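You operate a simulated robot arm through the tools that you are given. There is no shell and no other tool.

The job below is to be done with a simulated robot arm. You get a single attempt, and the scene is never put back.

JOB
Shut the orange clip, rake the beige pad, clear the rake and comb the pad through.
Fine: both tools back; no snags. Set down upright: orange coat rake, teal wide comb.

The check looks at the end state, three seconds after you hand in, the way a careful person would. Anything else that was tipped, shoved, dropped, spilled or broken makes it a failure.

ROBOT AND FRAMES
A 6-joint arm with a two-finger gripper, fixed in place. Base frame: the origin is at the foot of the arm, x ahead of it, y to its left, z up. Units: mm, rad, N and s.
With the tool pointing down near the work surface it reaches from about 340 to 500 mm from the base axis. Its first joint turns from -2.897 to 2.897 rad. Payload 2.45 kg.
The tool frame sits at the grasp point between the pads (the TCP): z along the fingers, y along the line on which they close. The tips reach 20 mm beyond it. The gripper opens to 140 mm. The gripper's body begins 168 mm behind the TCP.
Orientation is that of the tool frame in the base frame, as [roll, pitch, yaw] about the fixed x, y, z axes, in that order (R = Rz(yaw) Ry(pitch) Rx(roll)). With the fingers straight down and closing along the base's y, the tool's x points along the base's -x, its y along +y and its z along -z.

CONTROLS
- The arm moves only by the tool send_rows. Its argument "motion" is a list of rows, each a list of 7 numbers: the shift along the tool's x, y, z in mm, then the turn, a rotation vector about the tool's x, y, z in rad, then the gripper command, from -1 (shut) to 1 (fully open), values between in proportion. In form: [[x, y, z, rx, ry, rz, grip], ...]. A call has 1 to 20 rows; each row is the pose to reach, as a shift and turn from the pose commanded when the call began, along the tool's axes at that moment. A row lasts 0.2 s, in which the tool goes at most 50 mm and 0.15 rad; a call with a longer step from one row to the next is refused whole, and so is a gripper value outside its range. A pose out of reach is approached as far as the arm can. The call stops where the force on the tool passes 40 N (or 10 N more than at its start, if that is more) or the arm is blocked; 0.2 s more then pass. The fingers move at their own pace (about 45 mm/s each) and stop on an object; they squeeze with about 21 N. The grip force told is the motor's: it shows also when the fingers shut on nothing. Time passes only in rows, and 0.2 s behind the last, so rows that repeat a pose let the fingers close. It gives the time, the measured TCP pose, the force on the tool (base axes), the opening and the grip force at its end, in the units of the frame above (readings bear some noise), with the torque about the TCP (base axes, N m) and any sound that the robot's microphone picked up, and new pictures: "views" is both (left out), scene, wrist or none.
- Cameras (640 x 400 px; columns grow to the right, rows downward): "scene" is fixed at [400, 498, 1569.4]; the picture's right is [-0.69, 0.72, 0.00], its down [0.72, 0.68, -0.13] and it looks along [-0.09, -0.09, -0.99] (base axes); focal length 312 px, centre (320, 200). "wrist" rides on the gripper at [78, 11, -209] in the tool frame; the picture's right is [-0.14, 0.99, 0.00], its down [-0.92, -0.13, -0.37] and it looks along [-0.37, -0.05, 0.93] (tool axes); focal length 280 px, centre (320, 200). There is no depth. A picture from a camera that has moved, and an enlarged one, comes with that camera's place and axes in the base frame and with its lens.
- lift_body(by): slides the trunk up (or, below 0, down) by that many mm; the arm rides with it, the base frame stays. It gives what a move gives, with no picture.
- inspect(camera, box): a new picture of the part [left, top, right, bottom] of that camera's present view, enlarged. The clock stands still meanwhile.
- job_done(): hands the job in; it is judged then, once.

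Nothing tells you positions but the pictures and the camera data. Unless the task says otherwise, let go and move clear before handing in.

The tools are called after "Call:" by a JSON object that holds its "method" and its "body". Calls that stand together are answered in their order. send_rows: Moves the arm, as the interface text tells. Its arguments: {"type":"object","properties":{"motion":{"type":"array"},"views":{"type":"string","enum":["both","scene","wrist","none"]}},"required":["motion"]} The other tools are called the same way: lift_body (by) slides the trunk up or down; inspect (camera, box) takes an enlarged picture of a part of a camera's view; job_done () hands the job in.

At the start:

```text
time: 0.0
tool_pos: [103.6, 564.1, 1092.7]
tcp_rot: [3.141, 0.0, -3.141]
ft_force: [0.3, 0.2, -0.5]
moment: [-0.02, 0.0, -0.02]
gripper_width: 140.2
grip_force: 0.1
trunk travel left (down, up): [-75.0, 155.0]
```

scene: 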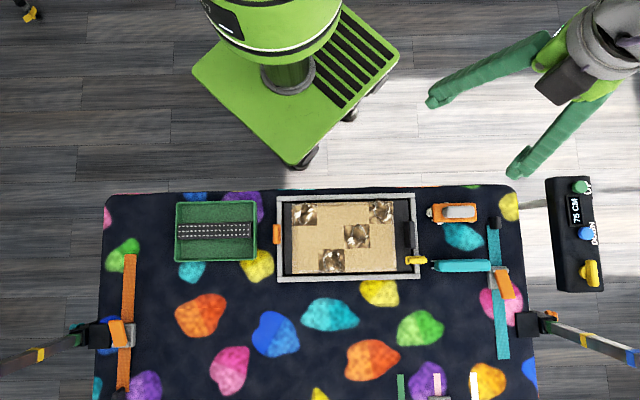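
wrist: 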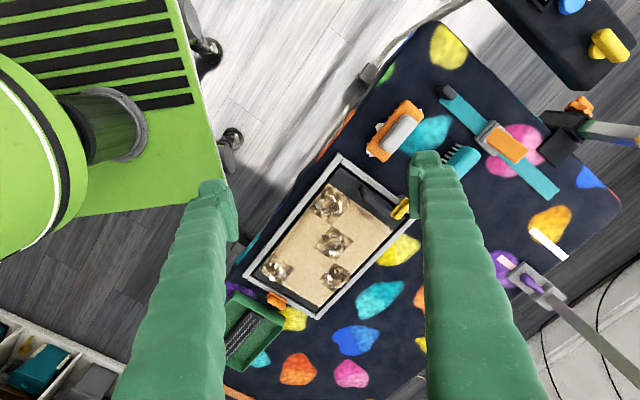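

I see a patterned table with a tray holding a beige pad (four hair tufts), a green comb-strip box on the left, an orange rake and a teal comb near the right, plus clips. I'll look closer before moving.

Call:
{"method": "inspect", "body": {"camera": "scene", "box": [260, 180, 430, 290]}}

Call:
{"method": "inspect", "body": {"camera": "scene", "box": [400, 170, 540, 260]}}

Call:
{"method": "inspect", "body": {"camera": "scene", "box": [410, 240, 570, 380]}}

Call:
{"method": "inspect", "body": {"camera": "scene", "box": [160, 180, 300, 280]}}

Call:
{"method": "inspect", "body": {"camera": "scene", "box": [60, 240, 200, 400]}}

Call:
{"method": "inspect", "body": {"camera": "wrist", "box": [340, 60, 640, 260]}}

Call:
{"method": "inspect", "body": {"camera": "wrist", "box": [220, 130, 420, 380]}}

Call:
{"method": "inspect", "body": {"camera": "scene", "box": [360, 340, 540, 400]}}

```text
3.64 times, centred on (345, 235) of scene
camera zoom: at [400.0, 498.0, 1569.4], right [-0.69, 0.72, 0.0], down [0.72, 0.68, -0.13], along [-0.09, -0.09, -0.99], focal length 1135 px, centre (229, 73)
```

zoom: 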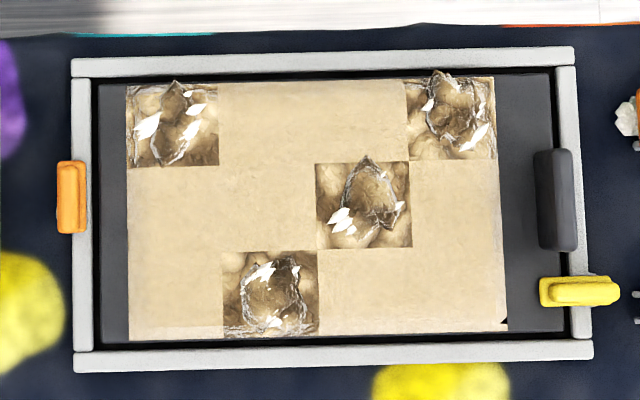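

```text
4.44 times, centred on (470, 215) of scene
camera zoom: at [400.0, 498.0, 1569.4], right [-0.69, 0.72, 0.0], down [0.72, 0.68, -0.13], along [-0.09, -0.09, -0.99], focal length 1387 px, centre (-347, 133)
```

zoom: 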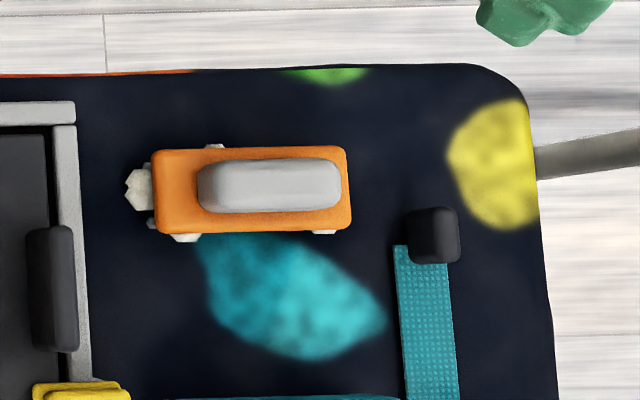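

```text
2.86 times, centred on (490, 310) of scene
camera zoom: at [400.0, 498.0, 1569.4], right [-0.69, 0.72, 0.0], down [0.72, 0.68, -0.13], along [-0.09, -0.09, -0.99], focal length 892 px, centre (-166, -114)
```

zoom: 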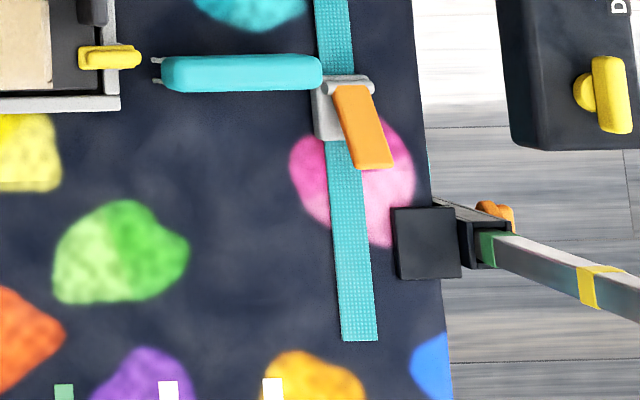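

```text
4.00 times, centred on (230, 230) of scene
camera zoom: at [400.0, 498.0, 1569.4], right [-0.69, 0.72, 0.0], down [0.72, 0.68, -0.13], along [-0.09, -0.09, -0.99], focal length 1248 px, centre (680, 80)
```

zoom: 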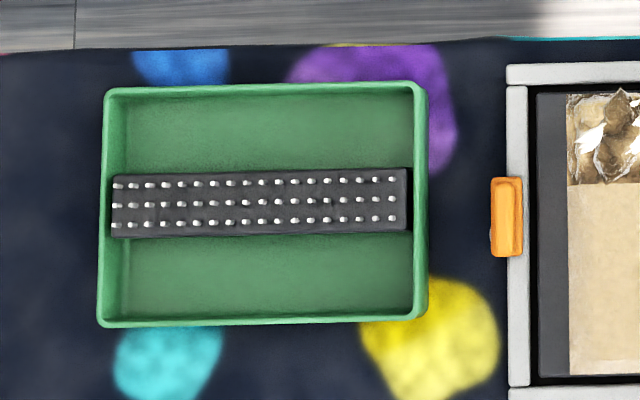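

```text
2.50 times, centred on (130, 320) of scene
camera zoom: at [400.0, 498.0, 1569.4], right [-0.69, 0.72, 0.0], down [0.72, 0.68, -0.13], along [-0.09, -0.09, -0.99], focal length 780 px, centre (795, -100)
```

zoom: 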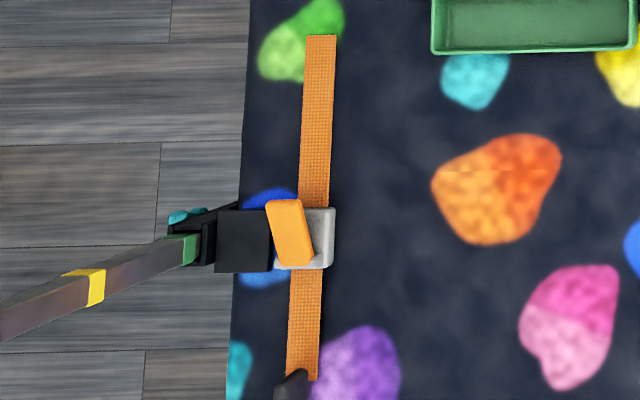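

```text
2.00 times, centred on (490, 160) of wrist
camera zoom: at [25.3, 574.0, 1301.5], right [0.14, 0.99, 0.0], down [0.92, -0.13, 0.37], along [0.37, -0.05, -0.93], focal length 561 px, centre (-20, 280)
```

zoom: 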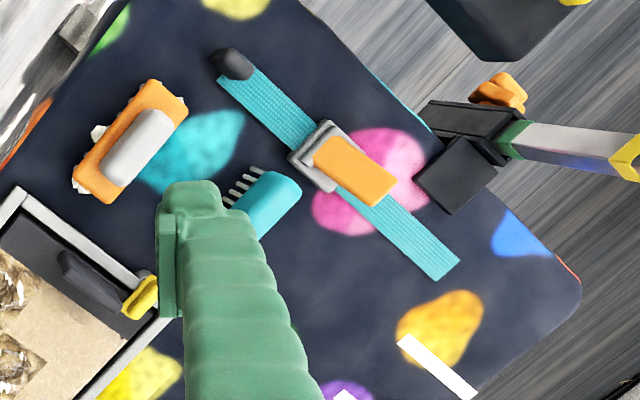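

```text
1.60 times, centred on (320, 255) of wrist
camera zoom: at [25.3, 574.0, 1301.5], right [0.14, 0.99, 0.0], down [0.92, -0.13, 0.37], along [0.37, -0.05, -0.93], focal length 449 px, centre (320, 112)
```

zoom: 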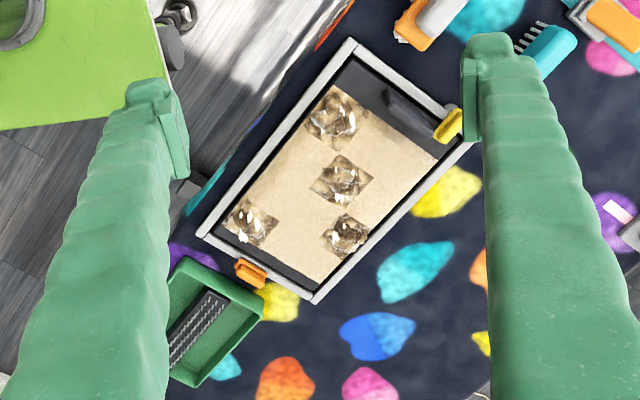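

```text
3.56 times, centred on (450, 370) of scene
camera zoom: at [400.0, 498.0, 1569.4], right [-0.69, 0.72, 0.0], down [0.72, 0.68, -0.13], along [-0.09, -0.09, -0.99], focal length 1109 px, centre (-142, -404)
```

zoom: 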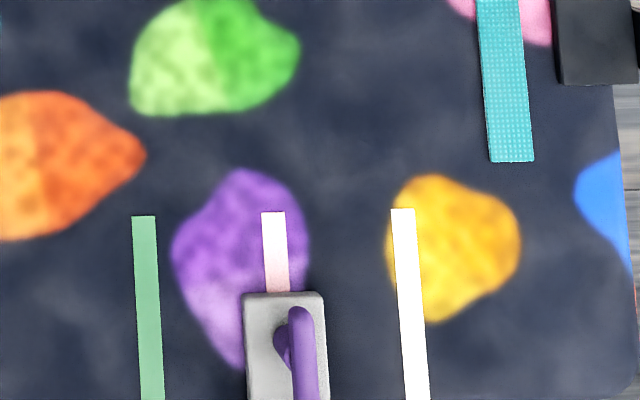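

The table surface triangulates to about z≈770 mm, with the tray, rake and comb roughly 500–800 mm from the base axis. I'll first move the hand over the tray for closer views and to test the reach.

Call:
{"method": "send_rows", "body": {"motion": [[-40, 0, 20, 0, 0, 0, 1], [-80, 0, 40, 0, 0, 0, 1], [-120, 0, 60, 0, 0, 0, 1], [-160, 0, 80, 0, 0, 0, 1]], "views": "both"}}

```text
time: 1.0
tool_pos: [265.5, 563.8, 1010.5]
tcp_rot: [3.141, 0.002, 3.141]
ft_force: [0.5, 0.9, -0.2]
moment: [-0.03, 0.04, -0.01]
gripper_width: 140.2
grip_force: 0.0
trunk travel left (down, up): [-75.0, 155.0]
camera wrist: at [186.5, 574.4, 1221.1], right [0.14, 0.99, 0.0], down [0.92, -0.13, 0.37], along [0.36, -0.05, -0.93], focal length 280 px, centre (320, 200)
```

scene: 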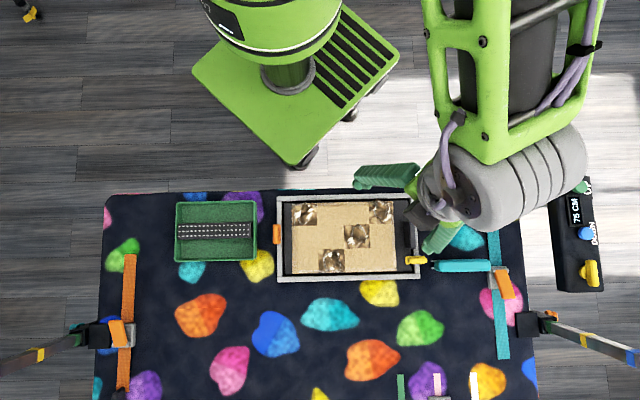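
wrist: 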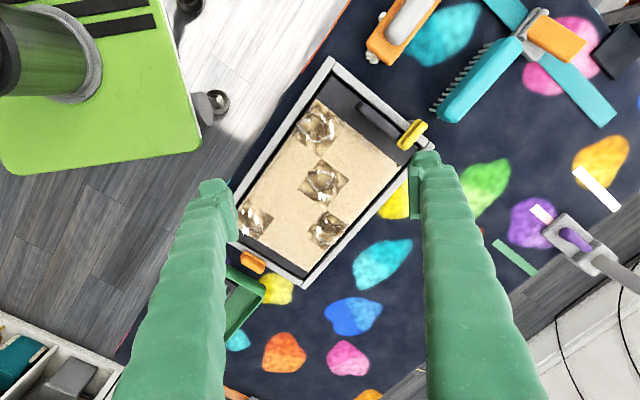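

The arm follows fine at ~620 mm. I'll zoom in on the clips, comb and rake from here.

Call:
{"method": "inspect", "body": {"camera": "wrist", "box": [350, 0, 550, 160]}}

Call:
{"method": "inspect", "body": {"camera": "wrist", "box": [220, 40, 440, 300]}}

Call:
{"method": "inspect", "body": {"camera": "wrist", "box": [470, 100, 640, 280]}}

Call:
{"method": "inspect", "body": {"camera": "wrist", "box": [500, 0, 640, 140]}}

```text
2.50 times, centred on (450, 80) of wrist
camera zoom: at [186.5, 574.4, 1221.1], right [0.14, 0.99, 0.0], down [0.92, -0.13, 0.37], along [0.36, -0.05, -0.93], focal length 701 px, centre (-5, 500)
```

zoom: 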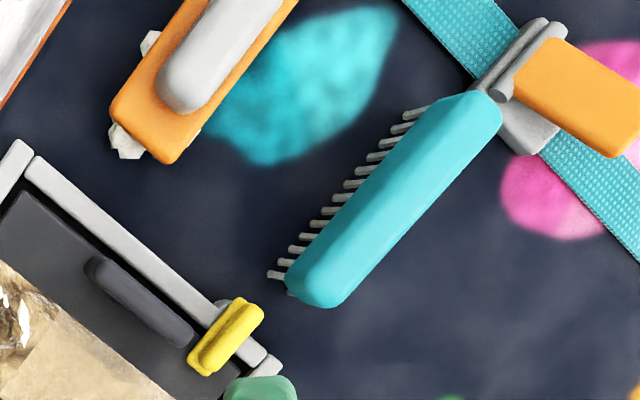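

```text
1.54 times, centred on (330, 170) of wrist
camera zoom: at [186.5, 574.4, 1221.1], right [0.14, 0.99, 0.0], down [0.92, -0.13, 0.37], along [0.36, -0.05, -0.93], focal length 431 px, centre (305, 246)
```

zoom: 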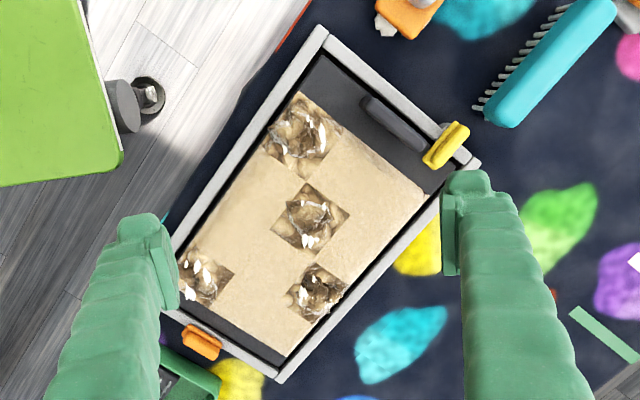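

```text
2.22 times, centred on (555, 190) of wrist
camera zoom: at [186.5, 574.4, 1221.1], right [0.14, 0.99, 0.0], down [0.92, -0.13, 0.37], along [0.36, -0.05, -0.93], focal length 623 px, centre (-202, 222)
```

zoom: 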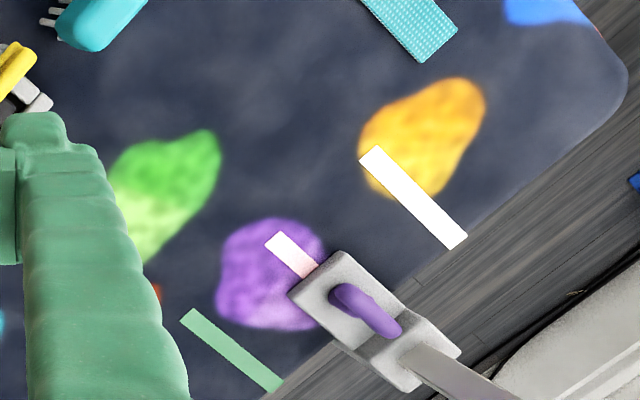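

```text
2.86 times, centred on (570, 70) of wrist
camera zoom: at [186.5, 574.4, 1221.1], right [0.14, 0.99, 0.0], down [0.92, -0.13, 0.37], along [0.36, -0.05, -0.93], focal length 801 px, centre (-394, 571)
```

zoom: 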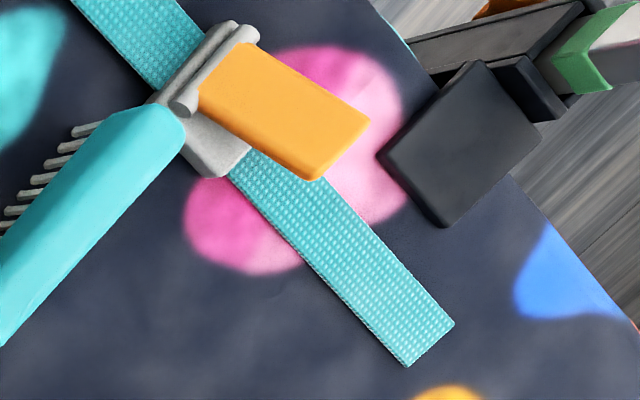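

I'll move in over the orange clip on the tray's left edge for a close look at whether it is open.

Call:
{"method": "send_rows", "body": {"motion": [[-28, -24, 17, 0, 0, 0, 1], [-56, -48, 34, 0, 0, 0, 1], [-84, -72, 51, 0, 0, 0, 1], [-112, -96, 68, 0, 0, 0, 1], [-140, -120, 85, 0, 0, 0, 1], [-165, -140, 100, 0, 0, 0, 1]], "views": "both"}}

```text
time: 2.4
tool_pos: [427.8, 423.7, 913.1]
tcp_rot: [-3.142, -0.001, -3.141]
ft_force: [0.4, -0.3, -0.4]
moment: [0.0, 0.02, -0.01]
gripper_width: 139.8
grip_force: 0.0
trunk travel left (down, up): [-75.0, 155.0]
camera wrist: at [349.8, 433.2, 1121.4], right [0.14, 0.99, 0.0], down [0.92, -0.13, 0.37], along [0.37, -0.05, -0.93], focal length 280 px, centre (320, 200)
```

scene: 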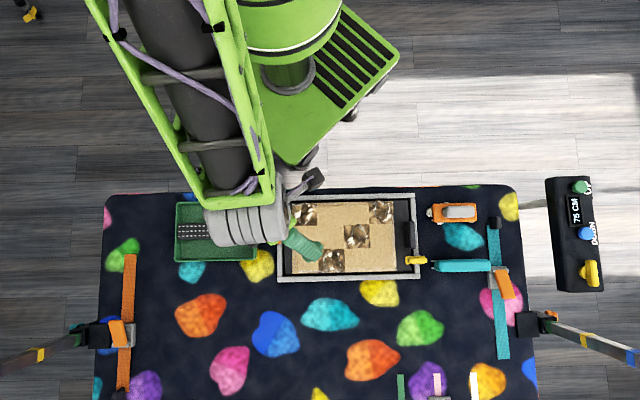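
wrist: 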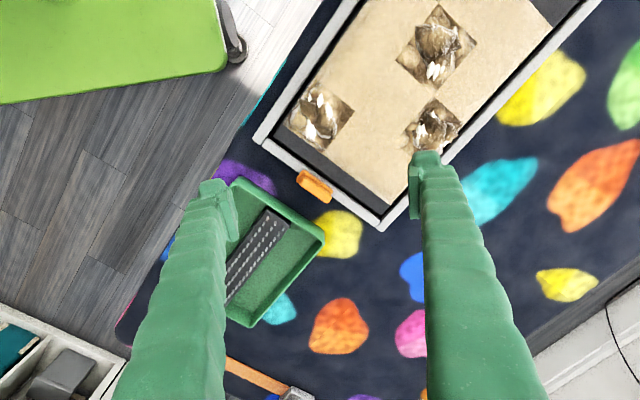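

Call:
{"method": "inspect", "body": {"camera": "wrist", "box": [270, 140, 370, 220]}}

Call:
{"method": "inspect", "body": {"camera": "wrist", "box": [280, 0, 480, 160]}}

Call:
{"method": "inspect", "body": {"camera": "wrist", "box": [200, 170, 340, 330]}}

Call:
{"method": "inspect", "body": {"camera": "scene", "box": [395, 245, 435, 275]}}

```text
5.00 times, centred on (320, 180) of wrist
camera zoom: at [349.8, 433.2, 1121.4], right [0.14, 0.99, 0.0], down [0.92, -0.13, 0.37], along [0.37, -0.05, -0.93], focal length 1402 px, centre (320, 300)
```

zoom: 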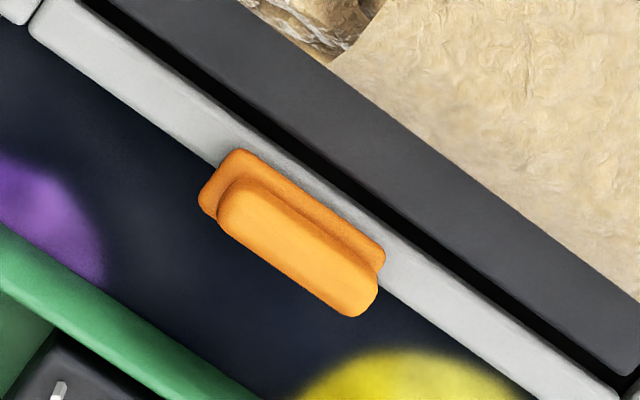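

```text
2.50 times, centred on (380, 80) of wrist
camera zoom: at [349.8, 433.2, 1121.4], right [0.14, 0.99, 0.0], down [0.92, -0.13, 0.37], along [0.37, -0.05, -0.93], focal length 701 px, centre (170, 500)
```

zoom: 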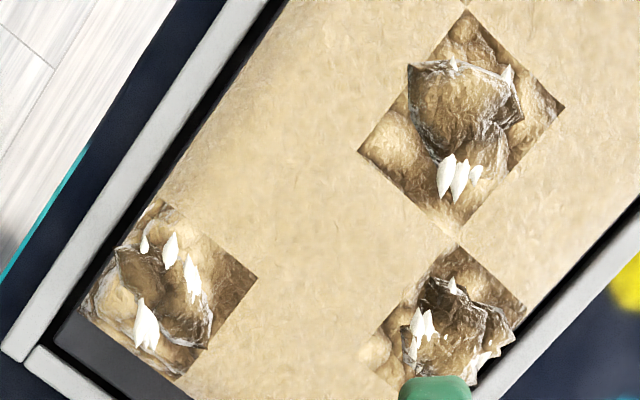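

```text
2.50 times, centred on (270, 250) of wrist
camera zoom: at [349.8, 433.2, 1121.4], right [0.14, 0.99, 0.0], down [0.92, -0.13, 0.37], along [0.37, -0.05, -0.93], focal length 701 px, centre (445, 75)
```

zoom: 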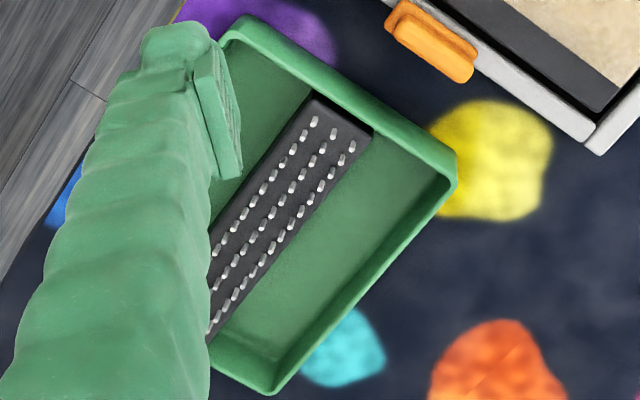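

```text
13.33 times, centred on (415, 260) of scene
camera zoom: at [400.0, 498.0, 1569.4], right [-0.69, 0.72, 0.0], down [0.72, 0.68, -0.13], along [-0.09, -0.09, -0.99], focal length 4160 px, centre (-947, -600)
```

zoom: 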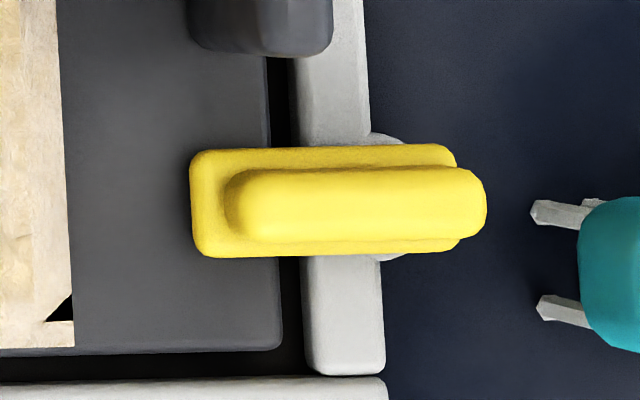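

The yellow clip is turned across the rim (shut) while the orange one lies along the rim (open), so it needs a quarter turn. Ridge of the orange clip ≈ (462, 412, 800). I'll align the gripper to it above and look again.

Call:
{"method": "send_rows", "body": {"motion": [[-6, -2, 6, 0, 0, -0.127, -0.4], [-12, -4, 12, 0, 0, -0.254, -0.4], [-18, -6, 18, 0, 0, -0.381, -0.4], [-24, -8, 24, 0, 0, -0.508, -0.4], [-30, -10, 30, 0, 0, -0.635, -0.4], [-34.7, -11.7, 33, 0, 0, -0.7614, -0.4], [-34.7, -11.7, 33, 0, 0, -0.7614, -0.4]], "views": "both"}}

```text
time: 4.0
tool_pos: [464.5, 410.6, 879.5]
tcp_rot: [-3.141, 0.0, -2.379]
ft_force: [0.7, 0.4, 0.0]
moment: [0.02, -0.02, 0.01]
gripper_width: 42.1
grip_force: 0.2
trunk travel left (down, up): [-75.0, 155.0]
camera wrist: at [399.2, 365.0, 1087.7], right [-0.58, 0.81, 0.0], down [0.75, 0.54, 0.37], along [0.3, 0.22, -0.93], focal length 280 px, centre (320, 200)
```

scene: 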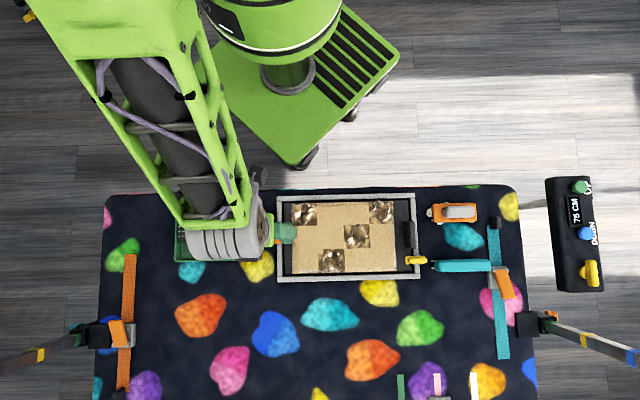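
wrist: 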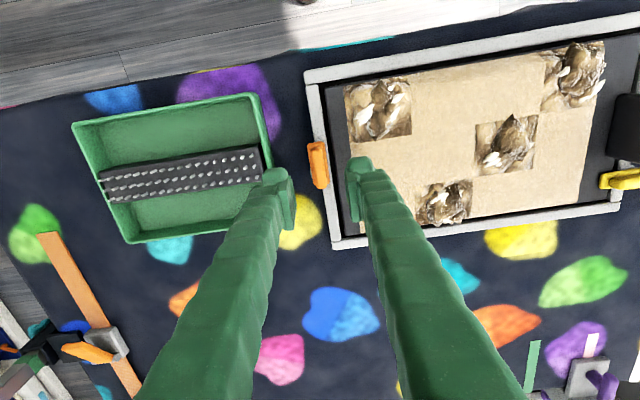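

Call:
{"method": "inspect", "body": {"camera": "wrist", "box": [280, 120, 380, 220]}}

Call:
{"method": "inspect", "body": {"camera": "wrist", "box": [330, 40, 630, 240]}}

Call:
{"method": "inspect", "body": {"camera": "wrist", "box": [60, 80, 290, 250]}}

```text
4.00 times, centred on (330, 170) of wrist
camera zoom: at [399.2, 365.0, 1087.7], right [-0.58, 0.81, 0.0], down [0.75, 0.54, 0.37], along [0.3, 0.22, -0.93], focal length 1122 px, centre (280, 320)
```

zoom: 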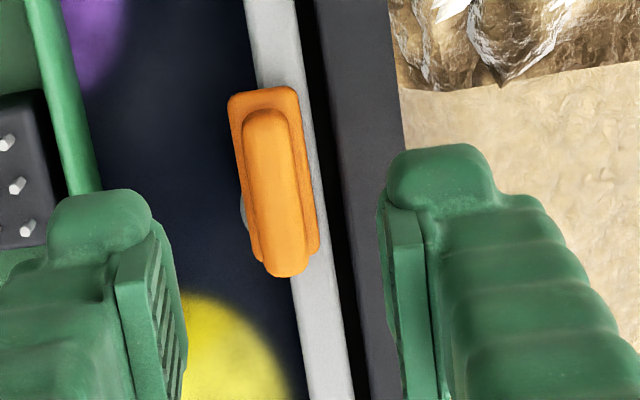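

```text
2.00 times, centred on (480, 140) of wrist
camera zoom: at [399.2, 365.0, 1087.7], right [-0.58, 0.81, 0.0], down [0.75, 0.54, 0.37], along [0.3, 0.22, -0.93], focal length 561 px, centre (0, 320)
```

zoom: 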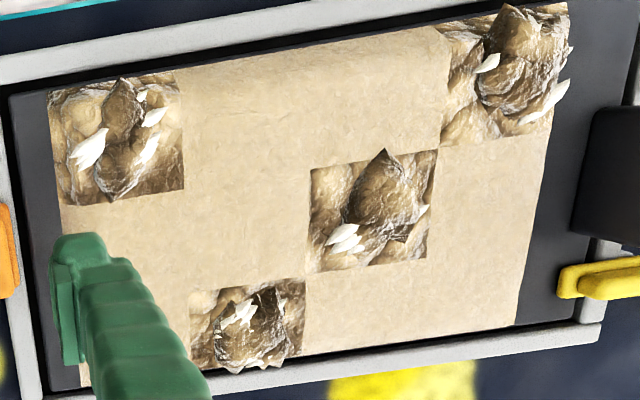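

```text
2.35 times, centred on (175, 165) of wrist
camera zoom: at [399.2, 365.0, 1087.7], right [-0.58, 0.81, 0.0], down [0.75, 0.54, 0.37], along [0.3, 0.22, -0.93], focal length 660 px, centre (661, 282)
```

zoom: 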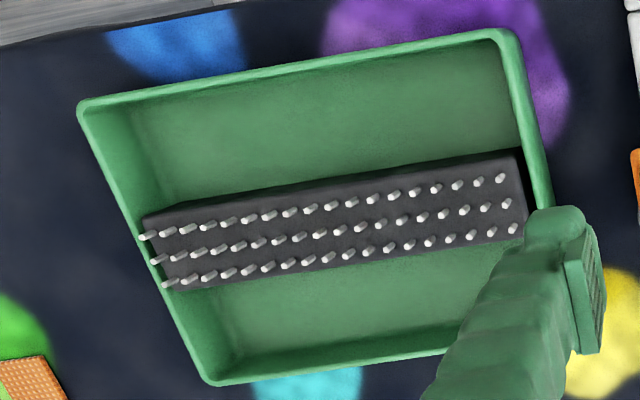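

The clip's pivot (grey disc) sits near its far end at about (473, 419), so turning it clockwise from above swings the long end inward over the board, as on the yellow clip. I'll lower the open fingers around the ridge over the pivot.

Call:
{"method": "send_rows", "body": {"motion": [[-5, 0, 20, 0, 0, -0.007, -0.4], [-11, 0, 40, 0, 0, -0.014, -0.4], [-11, 0, 55, 0, 0, -0.014, -0.4], [-11, 0, 66, 0, 0, -0.014, -0.4]], "views": "wrist"}}

```text
time: 5.0
tool_pos: [471.5, 421.0, 813.7]
tcp_rot: [3.141, -0.001, -2.368]
ft_force: [-0.9, 0.0, 0.4]
moment: [0.01, -0.02, 0.01]
gripper_width: 41.7
grip_force: 0.0
trunk travel left (down, up): [-75.0, 155.0]
camera wrist: at [408.4, 372.2, 1022.0], right [-0.6, 0.8, 0.0], down [0.75, 0.55, 0.37], along [0.3, 0.22, -0.93], focal length 280 px, centre (320, 200)
```

wrist: 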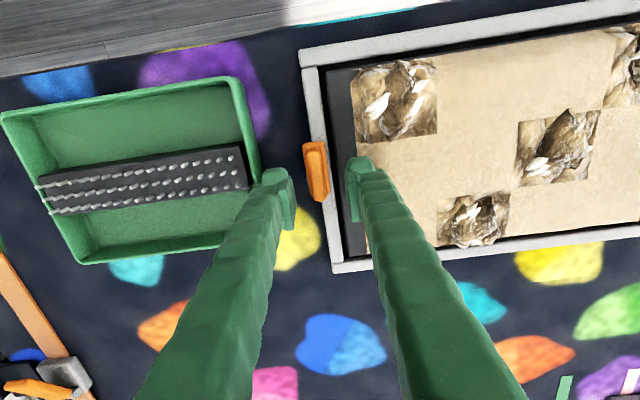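

Call:
{"method": "inspect", "body": {"camera": "wrist", "box": [270, 120, 390, 240]}}

Call:
{"method": "inspect", "body": {"camera": "wrist", "box": [350, 20, 640, 260]}}

```text
3.33 times, centred on (330, 180) of wrist
camera zoom: at [408.4, 372.2, 1022.0], right [-0.6, 0.8, 0.0], down [0.75, 0.55, 0.37], along [0.3, 0.22, -0.93], focal length 935 px, centre (287, 267)
```

zoom: 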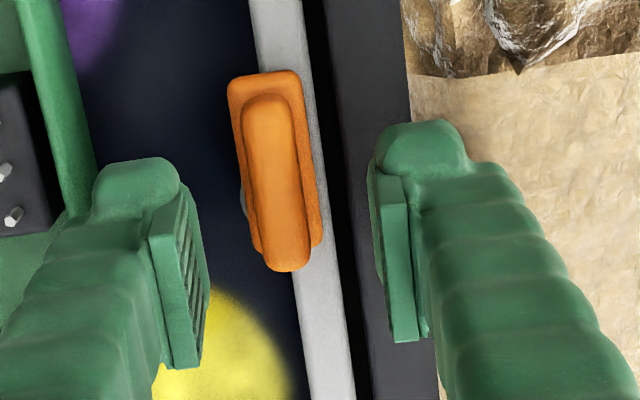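

```text
1.67 times, centred on (495, 140) of wrist
camera zoom: at [408.4, 372.2, 1022.0], right [-0.6, 0.8, 0.0], down [0.75, 0.55, 0.37], along [0.3, 0.22, -0.93], focal length 467 px, centre (28, 300)
```

zoom: 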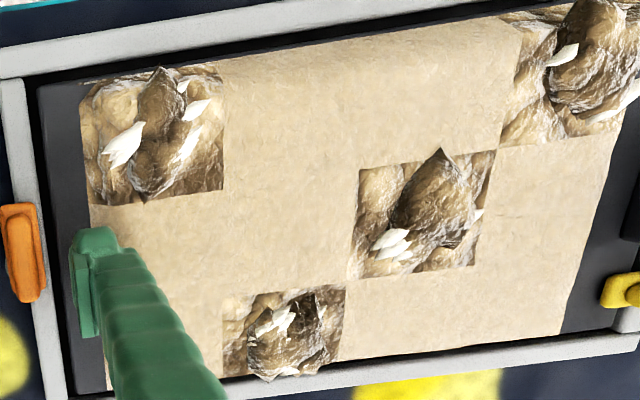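

The fingers straddle the ridge. I'll go a few mm lower and close on it.

Call:
{"method": "send_rows", "body": {"motion": [[0, 0, 4, 0, 0, 0, -0.4], [0, 0, 8, 0, 0, 0, -0.4], [0, 0, 8, 0, 0, 0, -0.7], [0, 0, 8, 0, 0, 0, -1], [0, 0, 8, 0, 0, 0, -1], [0, 0, 8, 0, 0, 0, -1]], "views": "wrist"}}

```text
time: 6.4
tool_pos: [471.9, 419.0, 806.0]
tcp_rot: [3.141, -0.001, -2.367]
ft_force: [7.5, -8.1, 0.5]
moment: [-0.08, -0.1, 0.09]
gripper_width: 12.1
grip_force: 21.0
trunk travel left (down, up): [-75.0, 155.0]
camera wrist: at [408.9, 371.2, 1014.2], right [-0.6, 0.8, 0.0], down [0.75, 0.55, 0.37], along [0.3, 0.22, -0.93], focal length 280 px, centre (320, 200)
```

wrist: 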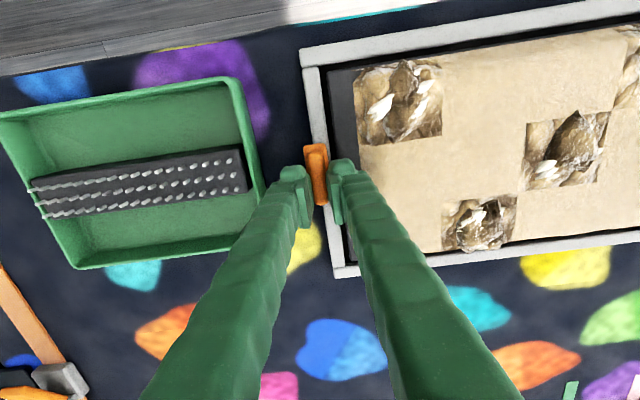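

Gripped (12 mm). There's a side load of ~11 N, so I'll ease the tool ~1.5 mm outward to centre it before turning.

Call:
{"method": "send_rows", "body": {"motion": [[0, -1.5, 0, 0, 0, 0, -1], [0, -1.5, 0, 0, 0, 0, -1]], "views": "none"}}

```text
time: 7.0
tool_pos: [472.2, 418.8, 803.8]
tcp_rot: [-3.142, 0.0, -2.367]
ft_force: [2.3, -1.9, 0.4]
moment: [0.05, -0.02, 0.04]
gripper_width: 12.1
grip_force: 20.9
trunk travel left (down, up): [-75.0, 155.0]
```

Call:
{"method": "send_rows", "body": {"motion": [[0, 0, 0, 0, 0, 0.06, -1], [0, 0, 0, 0, 0, 0.12, -1], [0, 0, 0, 0, 0, 0.18, -1], [0, 0, 0, 0, 0, 0.24, -1]], "views": "wrist"}}

```text
time: 8.0
tool_pos: [473.7, 418.8, 806.3]
tcp_rot: [3.14, -0.001, -2.608]
ft_force: [0.0, 0.7, 0.8]
moment: [0.04, -0.04, 0.03]
gripper_width: 12.0
grip_force: 20.9
trunk travel left (down, up): [-75.0, 155.0]
camera wrist: at [399.6, 387.7, 1014.3], right [-0.39, 0.92, 0.0], down [0.86, 0.36, 0.37], along [0.34, 0.14, -0.93], focal length 280 px, centre (320, 200)
```

wrist: 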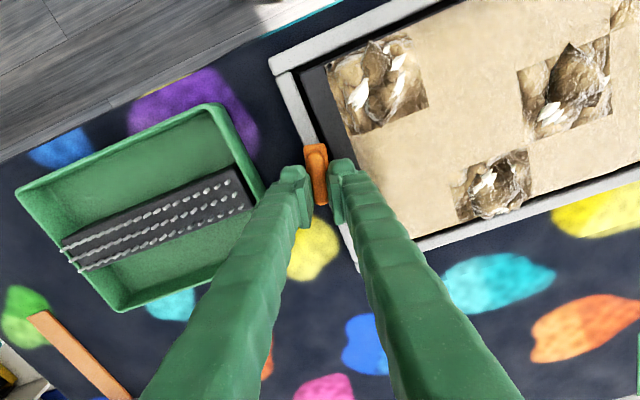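

The clip turns freely with the gripper. Continuing the turn to a full quarter.

Call:
{"method": "send_rows", "body": {"motion": [[0, 0, 0, 0, 0, 0.1, -1], [0, 0, 0, 0, 0, 0.2, -1], [0, 0, 0, 0, 0, 0.3, -1], [0, 0, 0, 0, 0, 0.4, -1], [0, 0, 0, 0, 0, 0.5, -1], [0, 0, 0, 0, 0, 0.6, -1], [0, 0, 0, 0, 0, 0.7, -1], [0, 0, 0, 0, 0, 0.8, -1], [0, 0, 0, 0, 0, 0.9, -1], [0, 0, 0, 0, 0, 1.0, -1]], "views": "wrist"}}

```text
time: 10.2
tool_pos: [472.7, 418.1, 806.2]
tcp_rot: [3.141, 0.0, 2.676]
ft_force: [-2.4, 1.9, 0.1]
moment: [0.02, 0.05, 0.08]
gripper_width: 12.2
grip_force: 21.2
trunk travel left (down, up): [-75.0, 155.0]
camera wrist: at [407.3, 462.9, 1014.3], right [0.57, 0.82, 0.0], down [0.77, -0.53, 0.37], along [0.3, -0.21, -0.93], focal length 280 px, centre (320, 200)
```

wrist: 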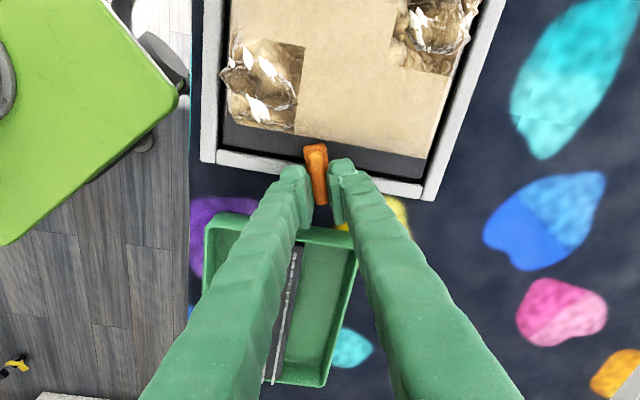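

Call:
{"method": "send_rows", "body": {"motion": [[0, 0, 0, 0, 0, 0.07, -1], [0, 0, 0, 0, 0, 0.14, -1], [0, 0, 0, 0, 0, 0.21, -1], [0, 0, 0, 0, 0, 0.28, -1], [0, 0, 0, 0, 0, 0.335, -1]], "views": "wrist"}}

```text
time: 11.4
tool_pos: [471.9, 418.3, 805.9]
tcp_rot: [3.141, 0.0, 2.34]
ft_force: [-1.0, -0.2, 0.3]
moment: [-0.01, -0.02, 0.23]
gripper_width: 11.9
grip_force: 21.2
trunk travel left (down, up): [-75.0, 155.0]
camera wrist: at [425.7, 481.8, 1014.4], right [0.81, 0.59, 0.0], down [0.55, -0.75, 0.37], along [0.22, -0.3, -0.93], focal length 280 px, centre (320, 200)
```

wrist: 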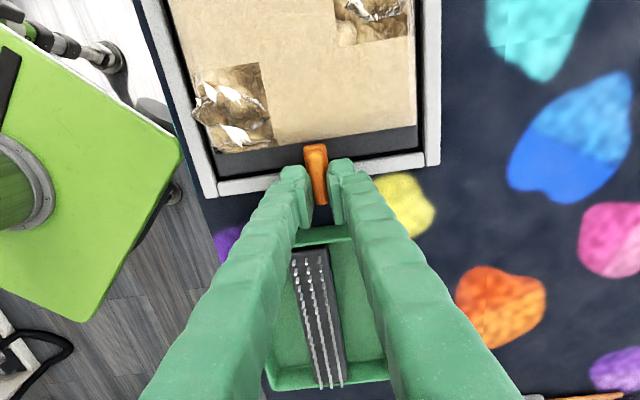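

The clip now lies square across the rim; I'll nudge a touch further to see whether it is against its stop.

Call:
{"method": "send_rows", "body": {"motion": [[0, 0, 0, 0, 0, 0.03, -1], [0, 0, 0, 0, 0, 0.06, -1]], "views": "none"}}

```text
time: 12.0
tool_pos: [472.9, 418.8, 806.5]
tcp_rot: [3.141, -0.001, 2.282]
ft_force: [-0.1, 0.1, 0.5]
moment: [-0.04, -0.01, 0.55]
gripper_width: 13.3
grip_force: 21.1
trunk travel left (down, up): [-75.0, 155.0]
```

It hits the stop (torque rises, clip no longer follows): shut. I'll back off that nudge, release and rise, then check.

Call:
{"method": "send_rows", "body": {"motion": [[0, 0, 0, 0, 0, -0.05, -1], [0, 0, 0, 0, 0, -0.05, -0.6], [0, 0, 0, 0, 0, -0.05, -0.5], [0, 0, 0, 0, 0, -0.05, -0.5], [0, 0, -30, 0, 0, -0.05, -0.5], [0, 0, -70, 0, 0, -0.05, -0.5], [0, 0, -110, 0, 0, -0.05, -0.5]], "views": "wrist"}}

```text
time: 13.6
tool_pos: [470.8, 418.9, 916.0]
tcp_rot: [3.141, -0.001, 2.332]
ft_force: [0.4, 0.2, 0.1]
moment: [0.0, 0.03, 0.01]
gripper_width: 34.8
grip_force: 0.0
trunk travel left (down, up): [-75.0, 155.0]
camera wrist: at [424.8, 482.3, 1124.2], right [0.81, 0.58, 0.0], down [0.54, -0.75, 0.37], along [0.22, -0.3, -0.93], focal length 280 px, centre (320, 200)
```

wrist: 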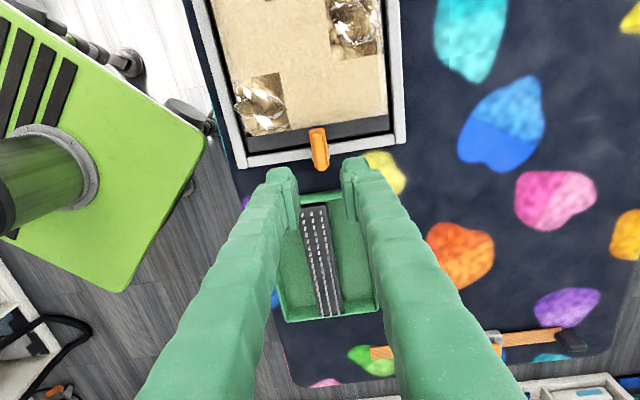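

Orange clip is shut like the yellow one. Next I'll travel over to the orange rake at about (116, 697) with the fingers set to close across its handle, and look at it closely.

Call:
{"method": "send_rows", "body": {"motion": [[44, -6, -10, 0, 0, 0, -0.3], [88, -12, -20, 0, 0, 0, -0.3], [132, -19, -34, 0, 0, 0, -0.3], [176, -26, -34, 0, 0, 0, 0], [220, -32, -34, 0, 0, 0, 0], [264, -39, -34, 0, 0, 0, 0], [308, -45, -34, 0, 0, 0, 0], [352, -52, -34, 0, 0, 0, 0], [396, -58, -34, 0, 0, 0, 0], [440, -65, -34, 0, 0, 0, 0]], "views": "both"}}

```text
time: 15.8
tool_pos: [122.3, 692.7, 949.8]
tcp_rot: [3.142, 0.001, 2.333]
ft_force: [-0.9, -0.4, -0.1]
moment: [-0.02, -0.05, -0.04]
gripper_width: 69.7
grip_force: 0.1
trunk travel left (down, up): [-75.0, 155.0]
camera wrist: at [75.9, 755.7, 1158.7], right [0.81, 0.58, 0.0], down [0.54, -0.75, 0.37], along [0.22, -0.3, -0.93], focal length 280 px, centre (320, 200)
```

scene: 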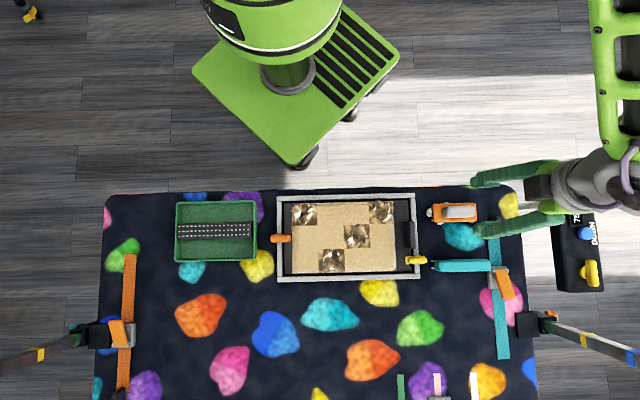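
wrist: 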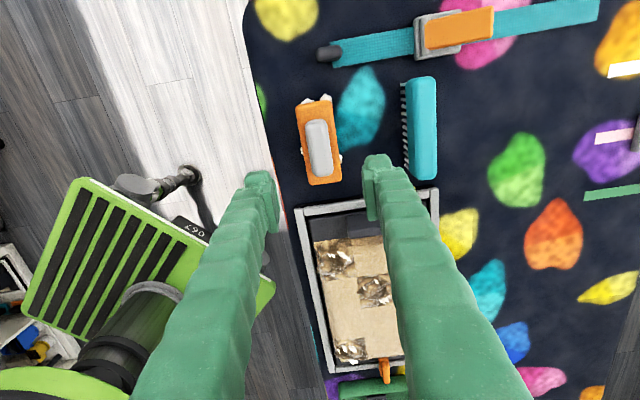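

Call:
{"method": "inspect", "body": {"camera": "wrist", "box": [280, 80, 380, 200]}}

Call:
{"method": "inspect", "body": {"camera": "wrist", "box": [380, 60, 480, 190]}}

Call:
{"method": "inspect", "body": {"camera": "scene", "box": [260, 215, 310, 255]}}

Call:
{"method": "inspect", "body": {"camera": "scene", "box": [420, 195, 500, 285]}}

```text
3.33 times, centred on (330, 140) of wrist
camera zoom: at [75.9, 755.7, 1158.7], right [0.81, 0.58, 0.0], down [0.54, -0.75, 0.37], along [0.22, -0.3, -0.93], focal length 935 px, centre (287, 400)
```

zoom: 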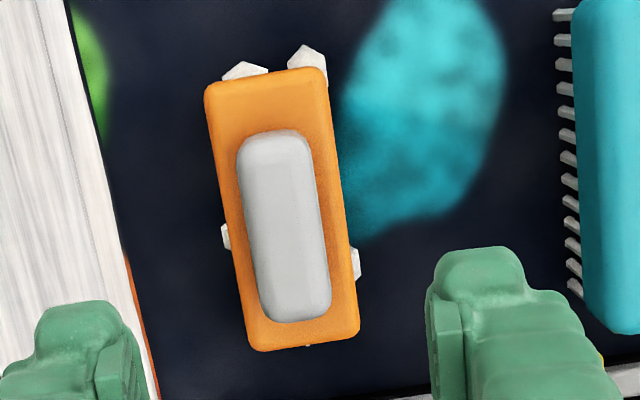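

```text
3.08 times, centred on (430, 125) of wrist
camera zoom: at [75.9, 755.7, 1158.7], right [0.81, 0.58, 0.0], down [0.54, -0.75, 0.37], along [0.22, -0.3, -0.93], focal length 863 px, centre (-18, 431)
```

zoom: 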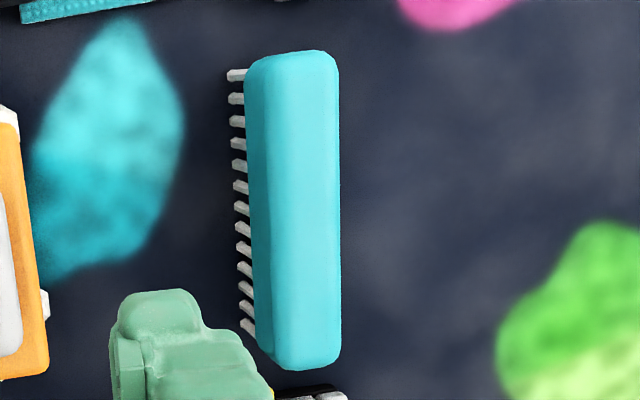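

```text
10.00 times, centred on (285, 235) of scene
camera zoom: at [400.0, 498.0, 1569.4], right [-0.69, 0.72, 0.0], down [0.72, 0.68, -0.13], along [-0.09, -0.09, -0.99], focal length 3120 px, centre (670, -150)
```

zoom: 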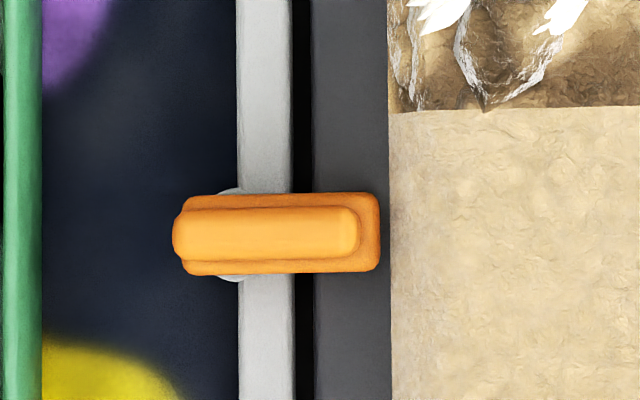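

```text
4.44 times, centred on (460, 240) of scene
camera zoom: at [400.0, 498.0, 1569.4], right [-0.69, 0.72, 0.0], down [0.72, 0.68, -0.13], along [-0.09, -0.09, -0.99], focal length 1387 px, centre (-302, 22)
```

zoom: 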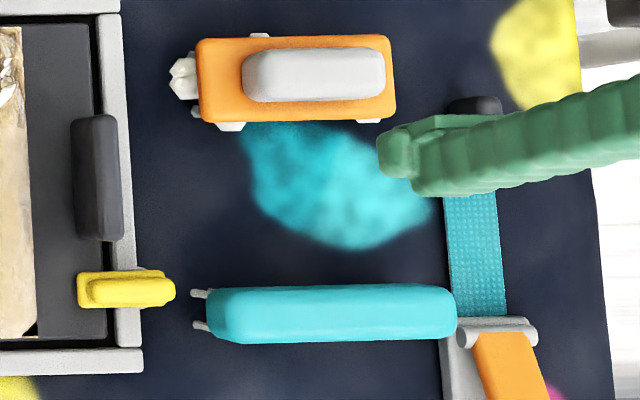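

The rake's handle top is at about (116.5, 697.5, 808), long axis at ~134°, matching the current hand yaw. I'll descend partway for a closer view.

Call:
{"method": "send_rows", "body": {"motion": [[4, 0, 25, 0, 0, 0.0, -0.1], [7.5, -1, 50, 0, 0, 0.0, -0.1], [7.5, -1, 80, 0, 0, 0.0, -0.1]], "views": "wrist"}}

Call:
{"method": "inspect", "body": {"camera": "wrist", "box": [260, 60, 400, 220]}}

```text
time: 16.6
tool_pos: [117.7, 696.5, 869.3]
tcp_rot: [3.141, 0.0, 2.331]
ft_force: [0.3, 0.6, 0.9]
moment: [0.0, 0.01, -0.01]
gripper_width: 62.9
grip_force: 0.1
trunk travel left (down, up): [-75.0, 155.0]
camera wrist: at [71.0, 759.7, 1078.0], right [0.81, 0.58, 0.0], down [0.54, -0.75, 0.37], along [0.21, -0.3, -0.93], focal length 280 px, centre (320, 200)
```

wrist: 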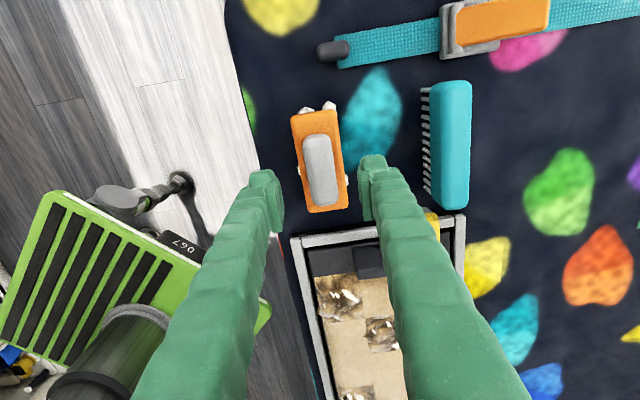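

```text
2.50 times, centred on (330, 140) of wrist
camera zoom: at [71.0, 759.7, 1078.0], right [0.81, 0.58, 0.0], down [0.54, -0.75, 0.37], along [0.21, -0.3, -0.93], focal length 701 px, centre (295, 350)
```

zoom: 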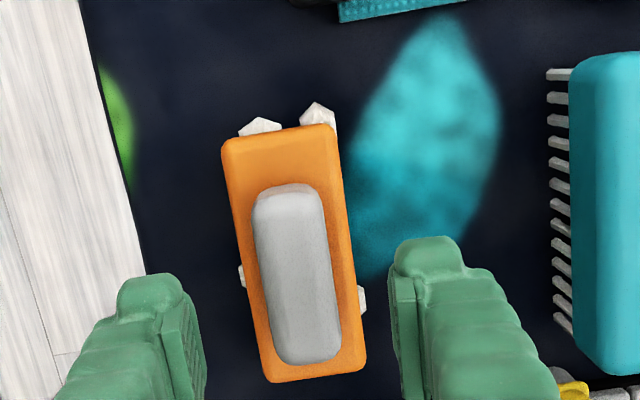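

Call:
{"method": "send_rows", "body": {"motion": [[1, 0, 25, 0, 0, 0, -0.2], [1, 0, 42, 0, 0, 0, -0.2], [1, 0, 52, 0, 0, 0, -0.2], [1, 0, 56, 0, 0, 0, -0.2], [1, 0, 56, 0, 0, 0, -0.2]], "views": "wrist"}}

Call:
{"method": "inspect", "body": {"camera": "wrist", "box": [260, 60, 400, 220]}}

Call:
{"method": "inspect", "body": {"camera": "scene", "box": [420, 180, 520, 280]}}

```text
time: 17.8
tool_pos: [115.9, 697.3, 814.0]
tcp_rot: [-3.141, 0.0, 2.332]
ft_force: [0.0, 0.7, -0.6]
moment: [-0.02, 0.01, 0.03]
gripper_width: 55.9
grip_force: 0.0
trunk travel left (down, up): [-75.0, 155.0]
camera wrist: at [69.5, 760.8, 1022.5], right [0.81, 0.58, 0.0], down [0.54, -0.75, 0.37], along [0.22, -0.3, -0.93], focal length 280 px, centre (320, 200)
```

wrist: 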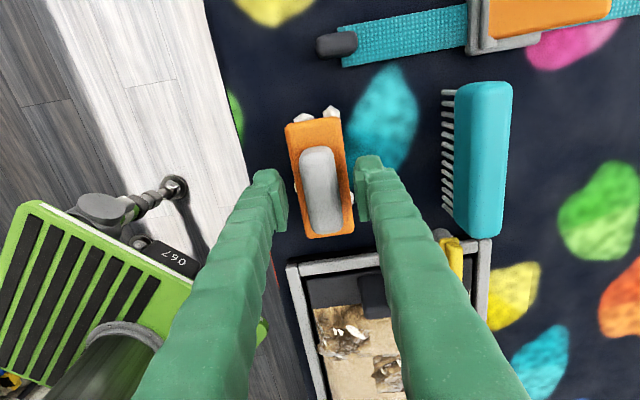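

```text
2.50 times, centred on (330, 140) of wrist
camera zoom: at [69.5, 760.8, 1022.5], right [0.81, 0.58, 0.0], down [0.54, -0.75, 0.37], along [0.22, -0.3, -0.93], focal length 701 px, centre (295, 350)
```

zoom: 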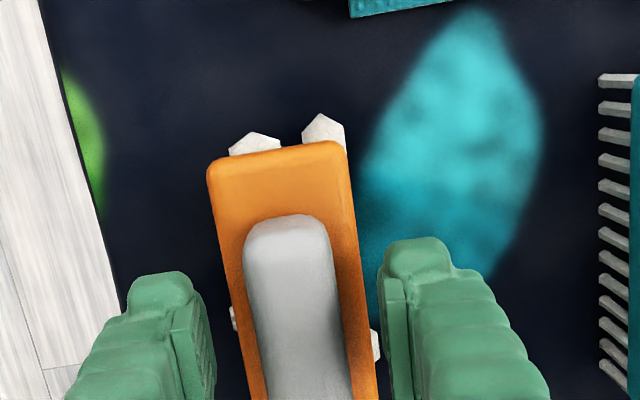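

```text
4.00 times, centred on (470, 230) of scene
camera zoom: at [400.0, 498.0, 1569.4], right [-0.69, 0.72, 0.0], down [0.72, 0.68, -0.13], along [-0.09, -0.09, -0.99], focal length 1248 px, centre (-280, 80)
```

zoom: 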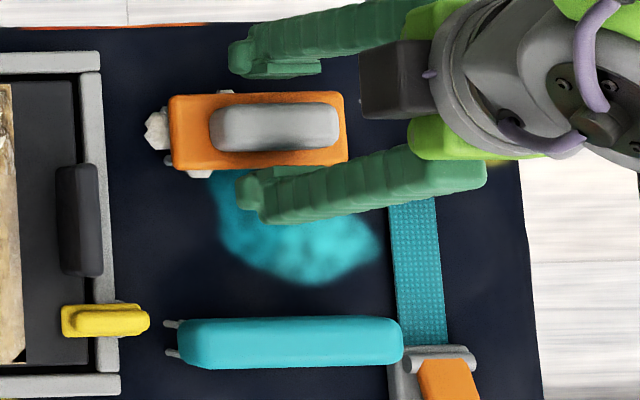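

Handle is centred between the fingers. Closing gently to see the grip.

Call:
{"method": "send_rows", "body": {"motion": [[0, 0, 3, 0, 0, 0, -0.3], [0, 0, 3, 0, 0, 0, -0.6], [0, 0, 3, 0, 0, 0, -1], [0, 0, 3, 0, 0, 0, -1], [0, 0, 3, 0, 0, 0, -1]], "views": "wrist"}}

Call:
{"method": "inspect", "body": {"camera": "wrist", "box": [260, 90, 380, 210]}}

```text
time: 19.0
tool_pos: [115.8, 697.1, 811.9]
tcp_rot: [-3.141, -0.002, 2.333]
ft_force: [-0.9, 0.1, 2.0]
moment: [0.01, 0.02, 0.04]
gripper_width: 27.0
grip_force: 21.0
trunk travel left (down, up): [-75.0, 155.0]
camera wrist: at [69.6, 761.0, 1019.8], right [0.81, 0.58, 0.0], down [0.54, -0.75, 0.37], along [0.22, -0.3, -0.93], focal length 280 px, centre (320, 200)
```

wrist: 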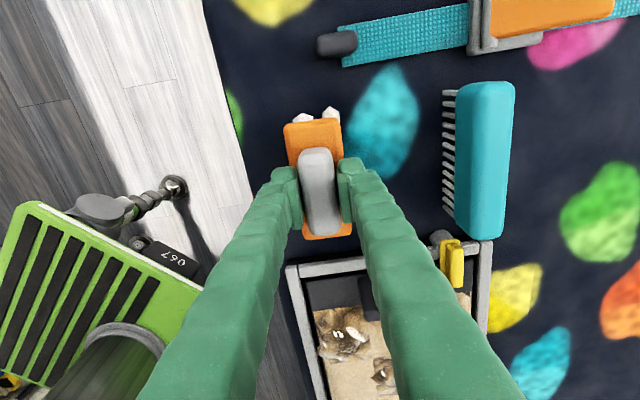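

```text
3.33 times, centred on (320, 150) of wrist
camera zoom: at [69.6, 761.0, 1019.8], right [0.81, 0.58, 0.0], down [0.54, -0.75, 0.37], along [0.22, -0.3, -0.93], focal length 935 px, centre (320, 367)
```

zoom: 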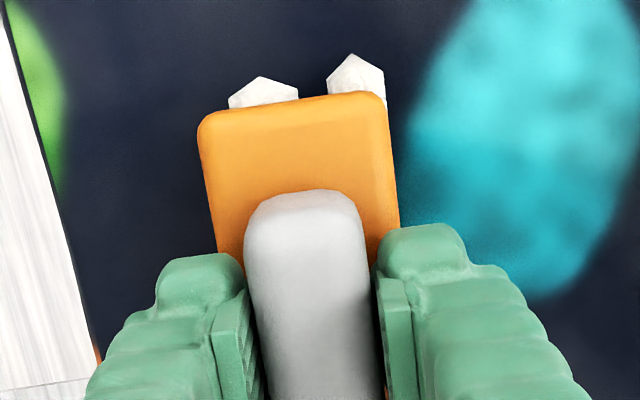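

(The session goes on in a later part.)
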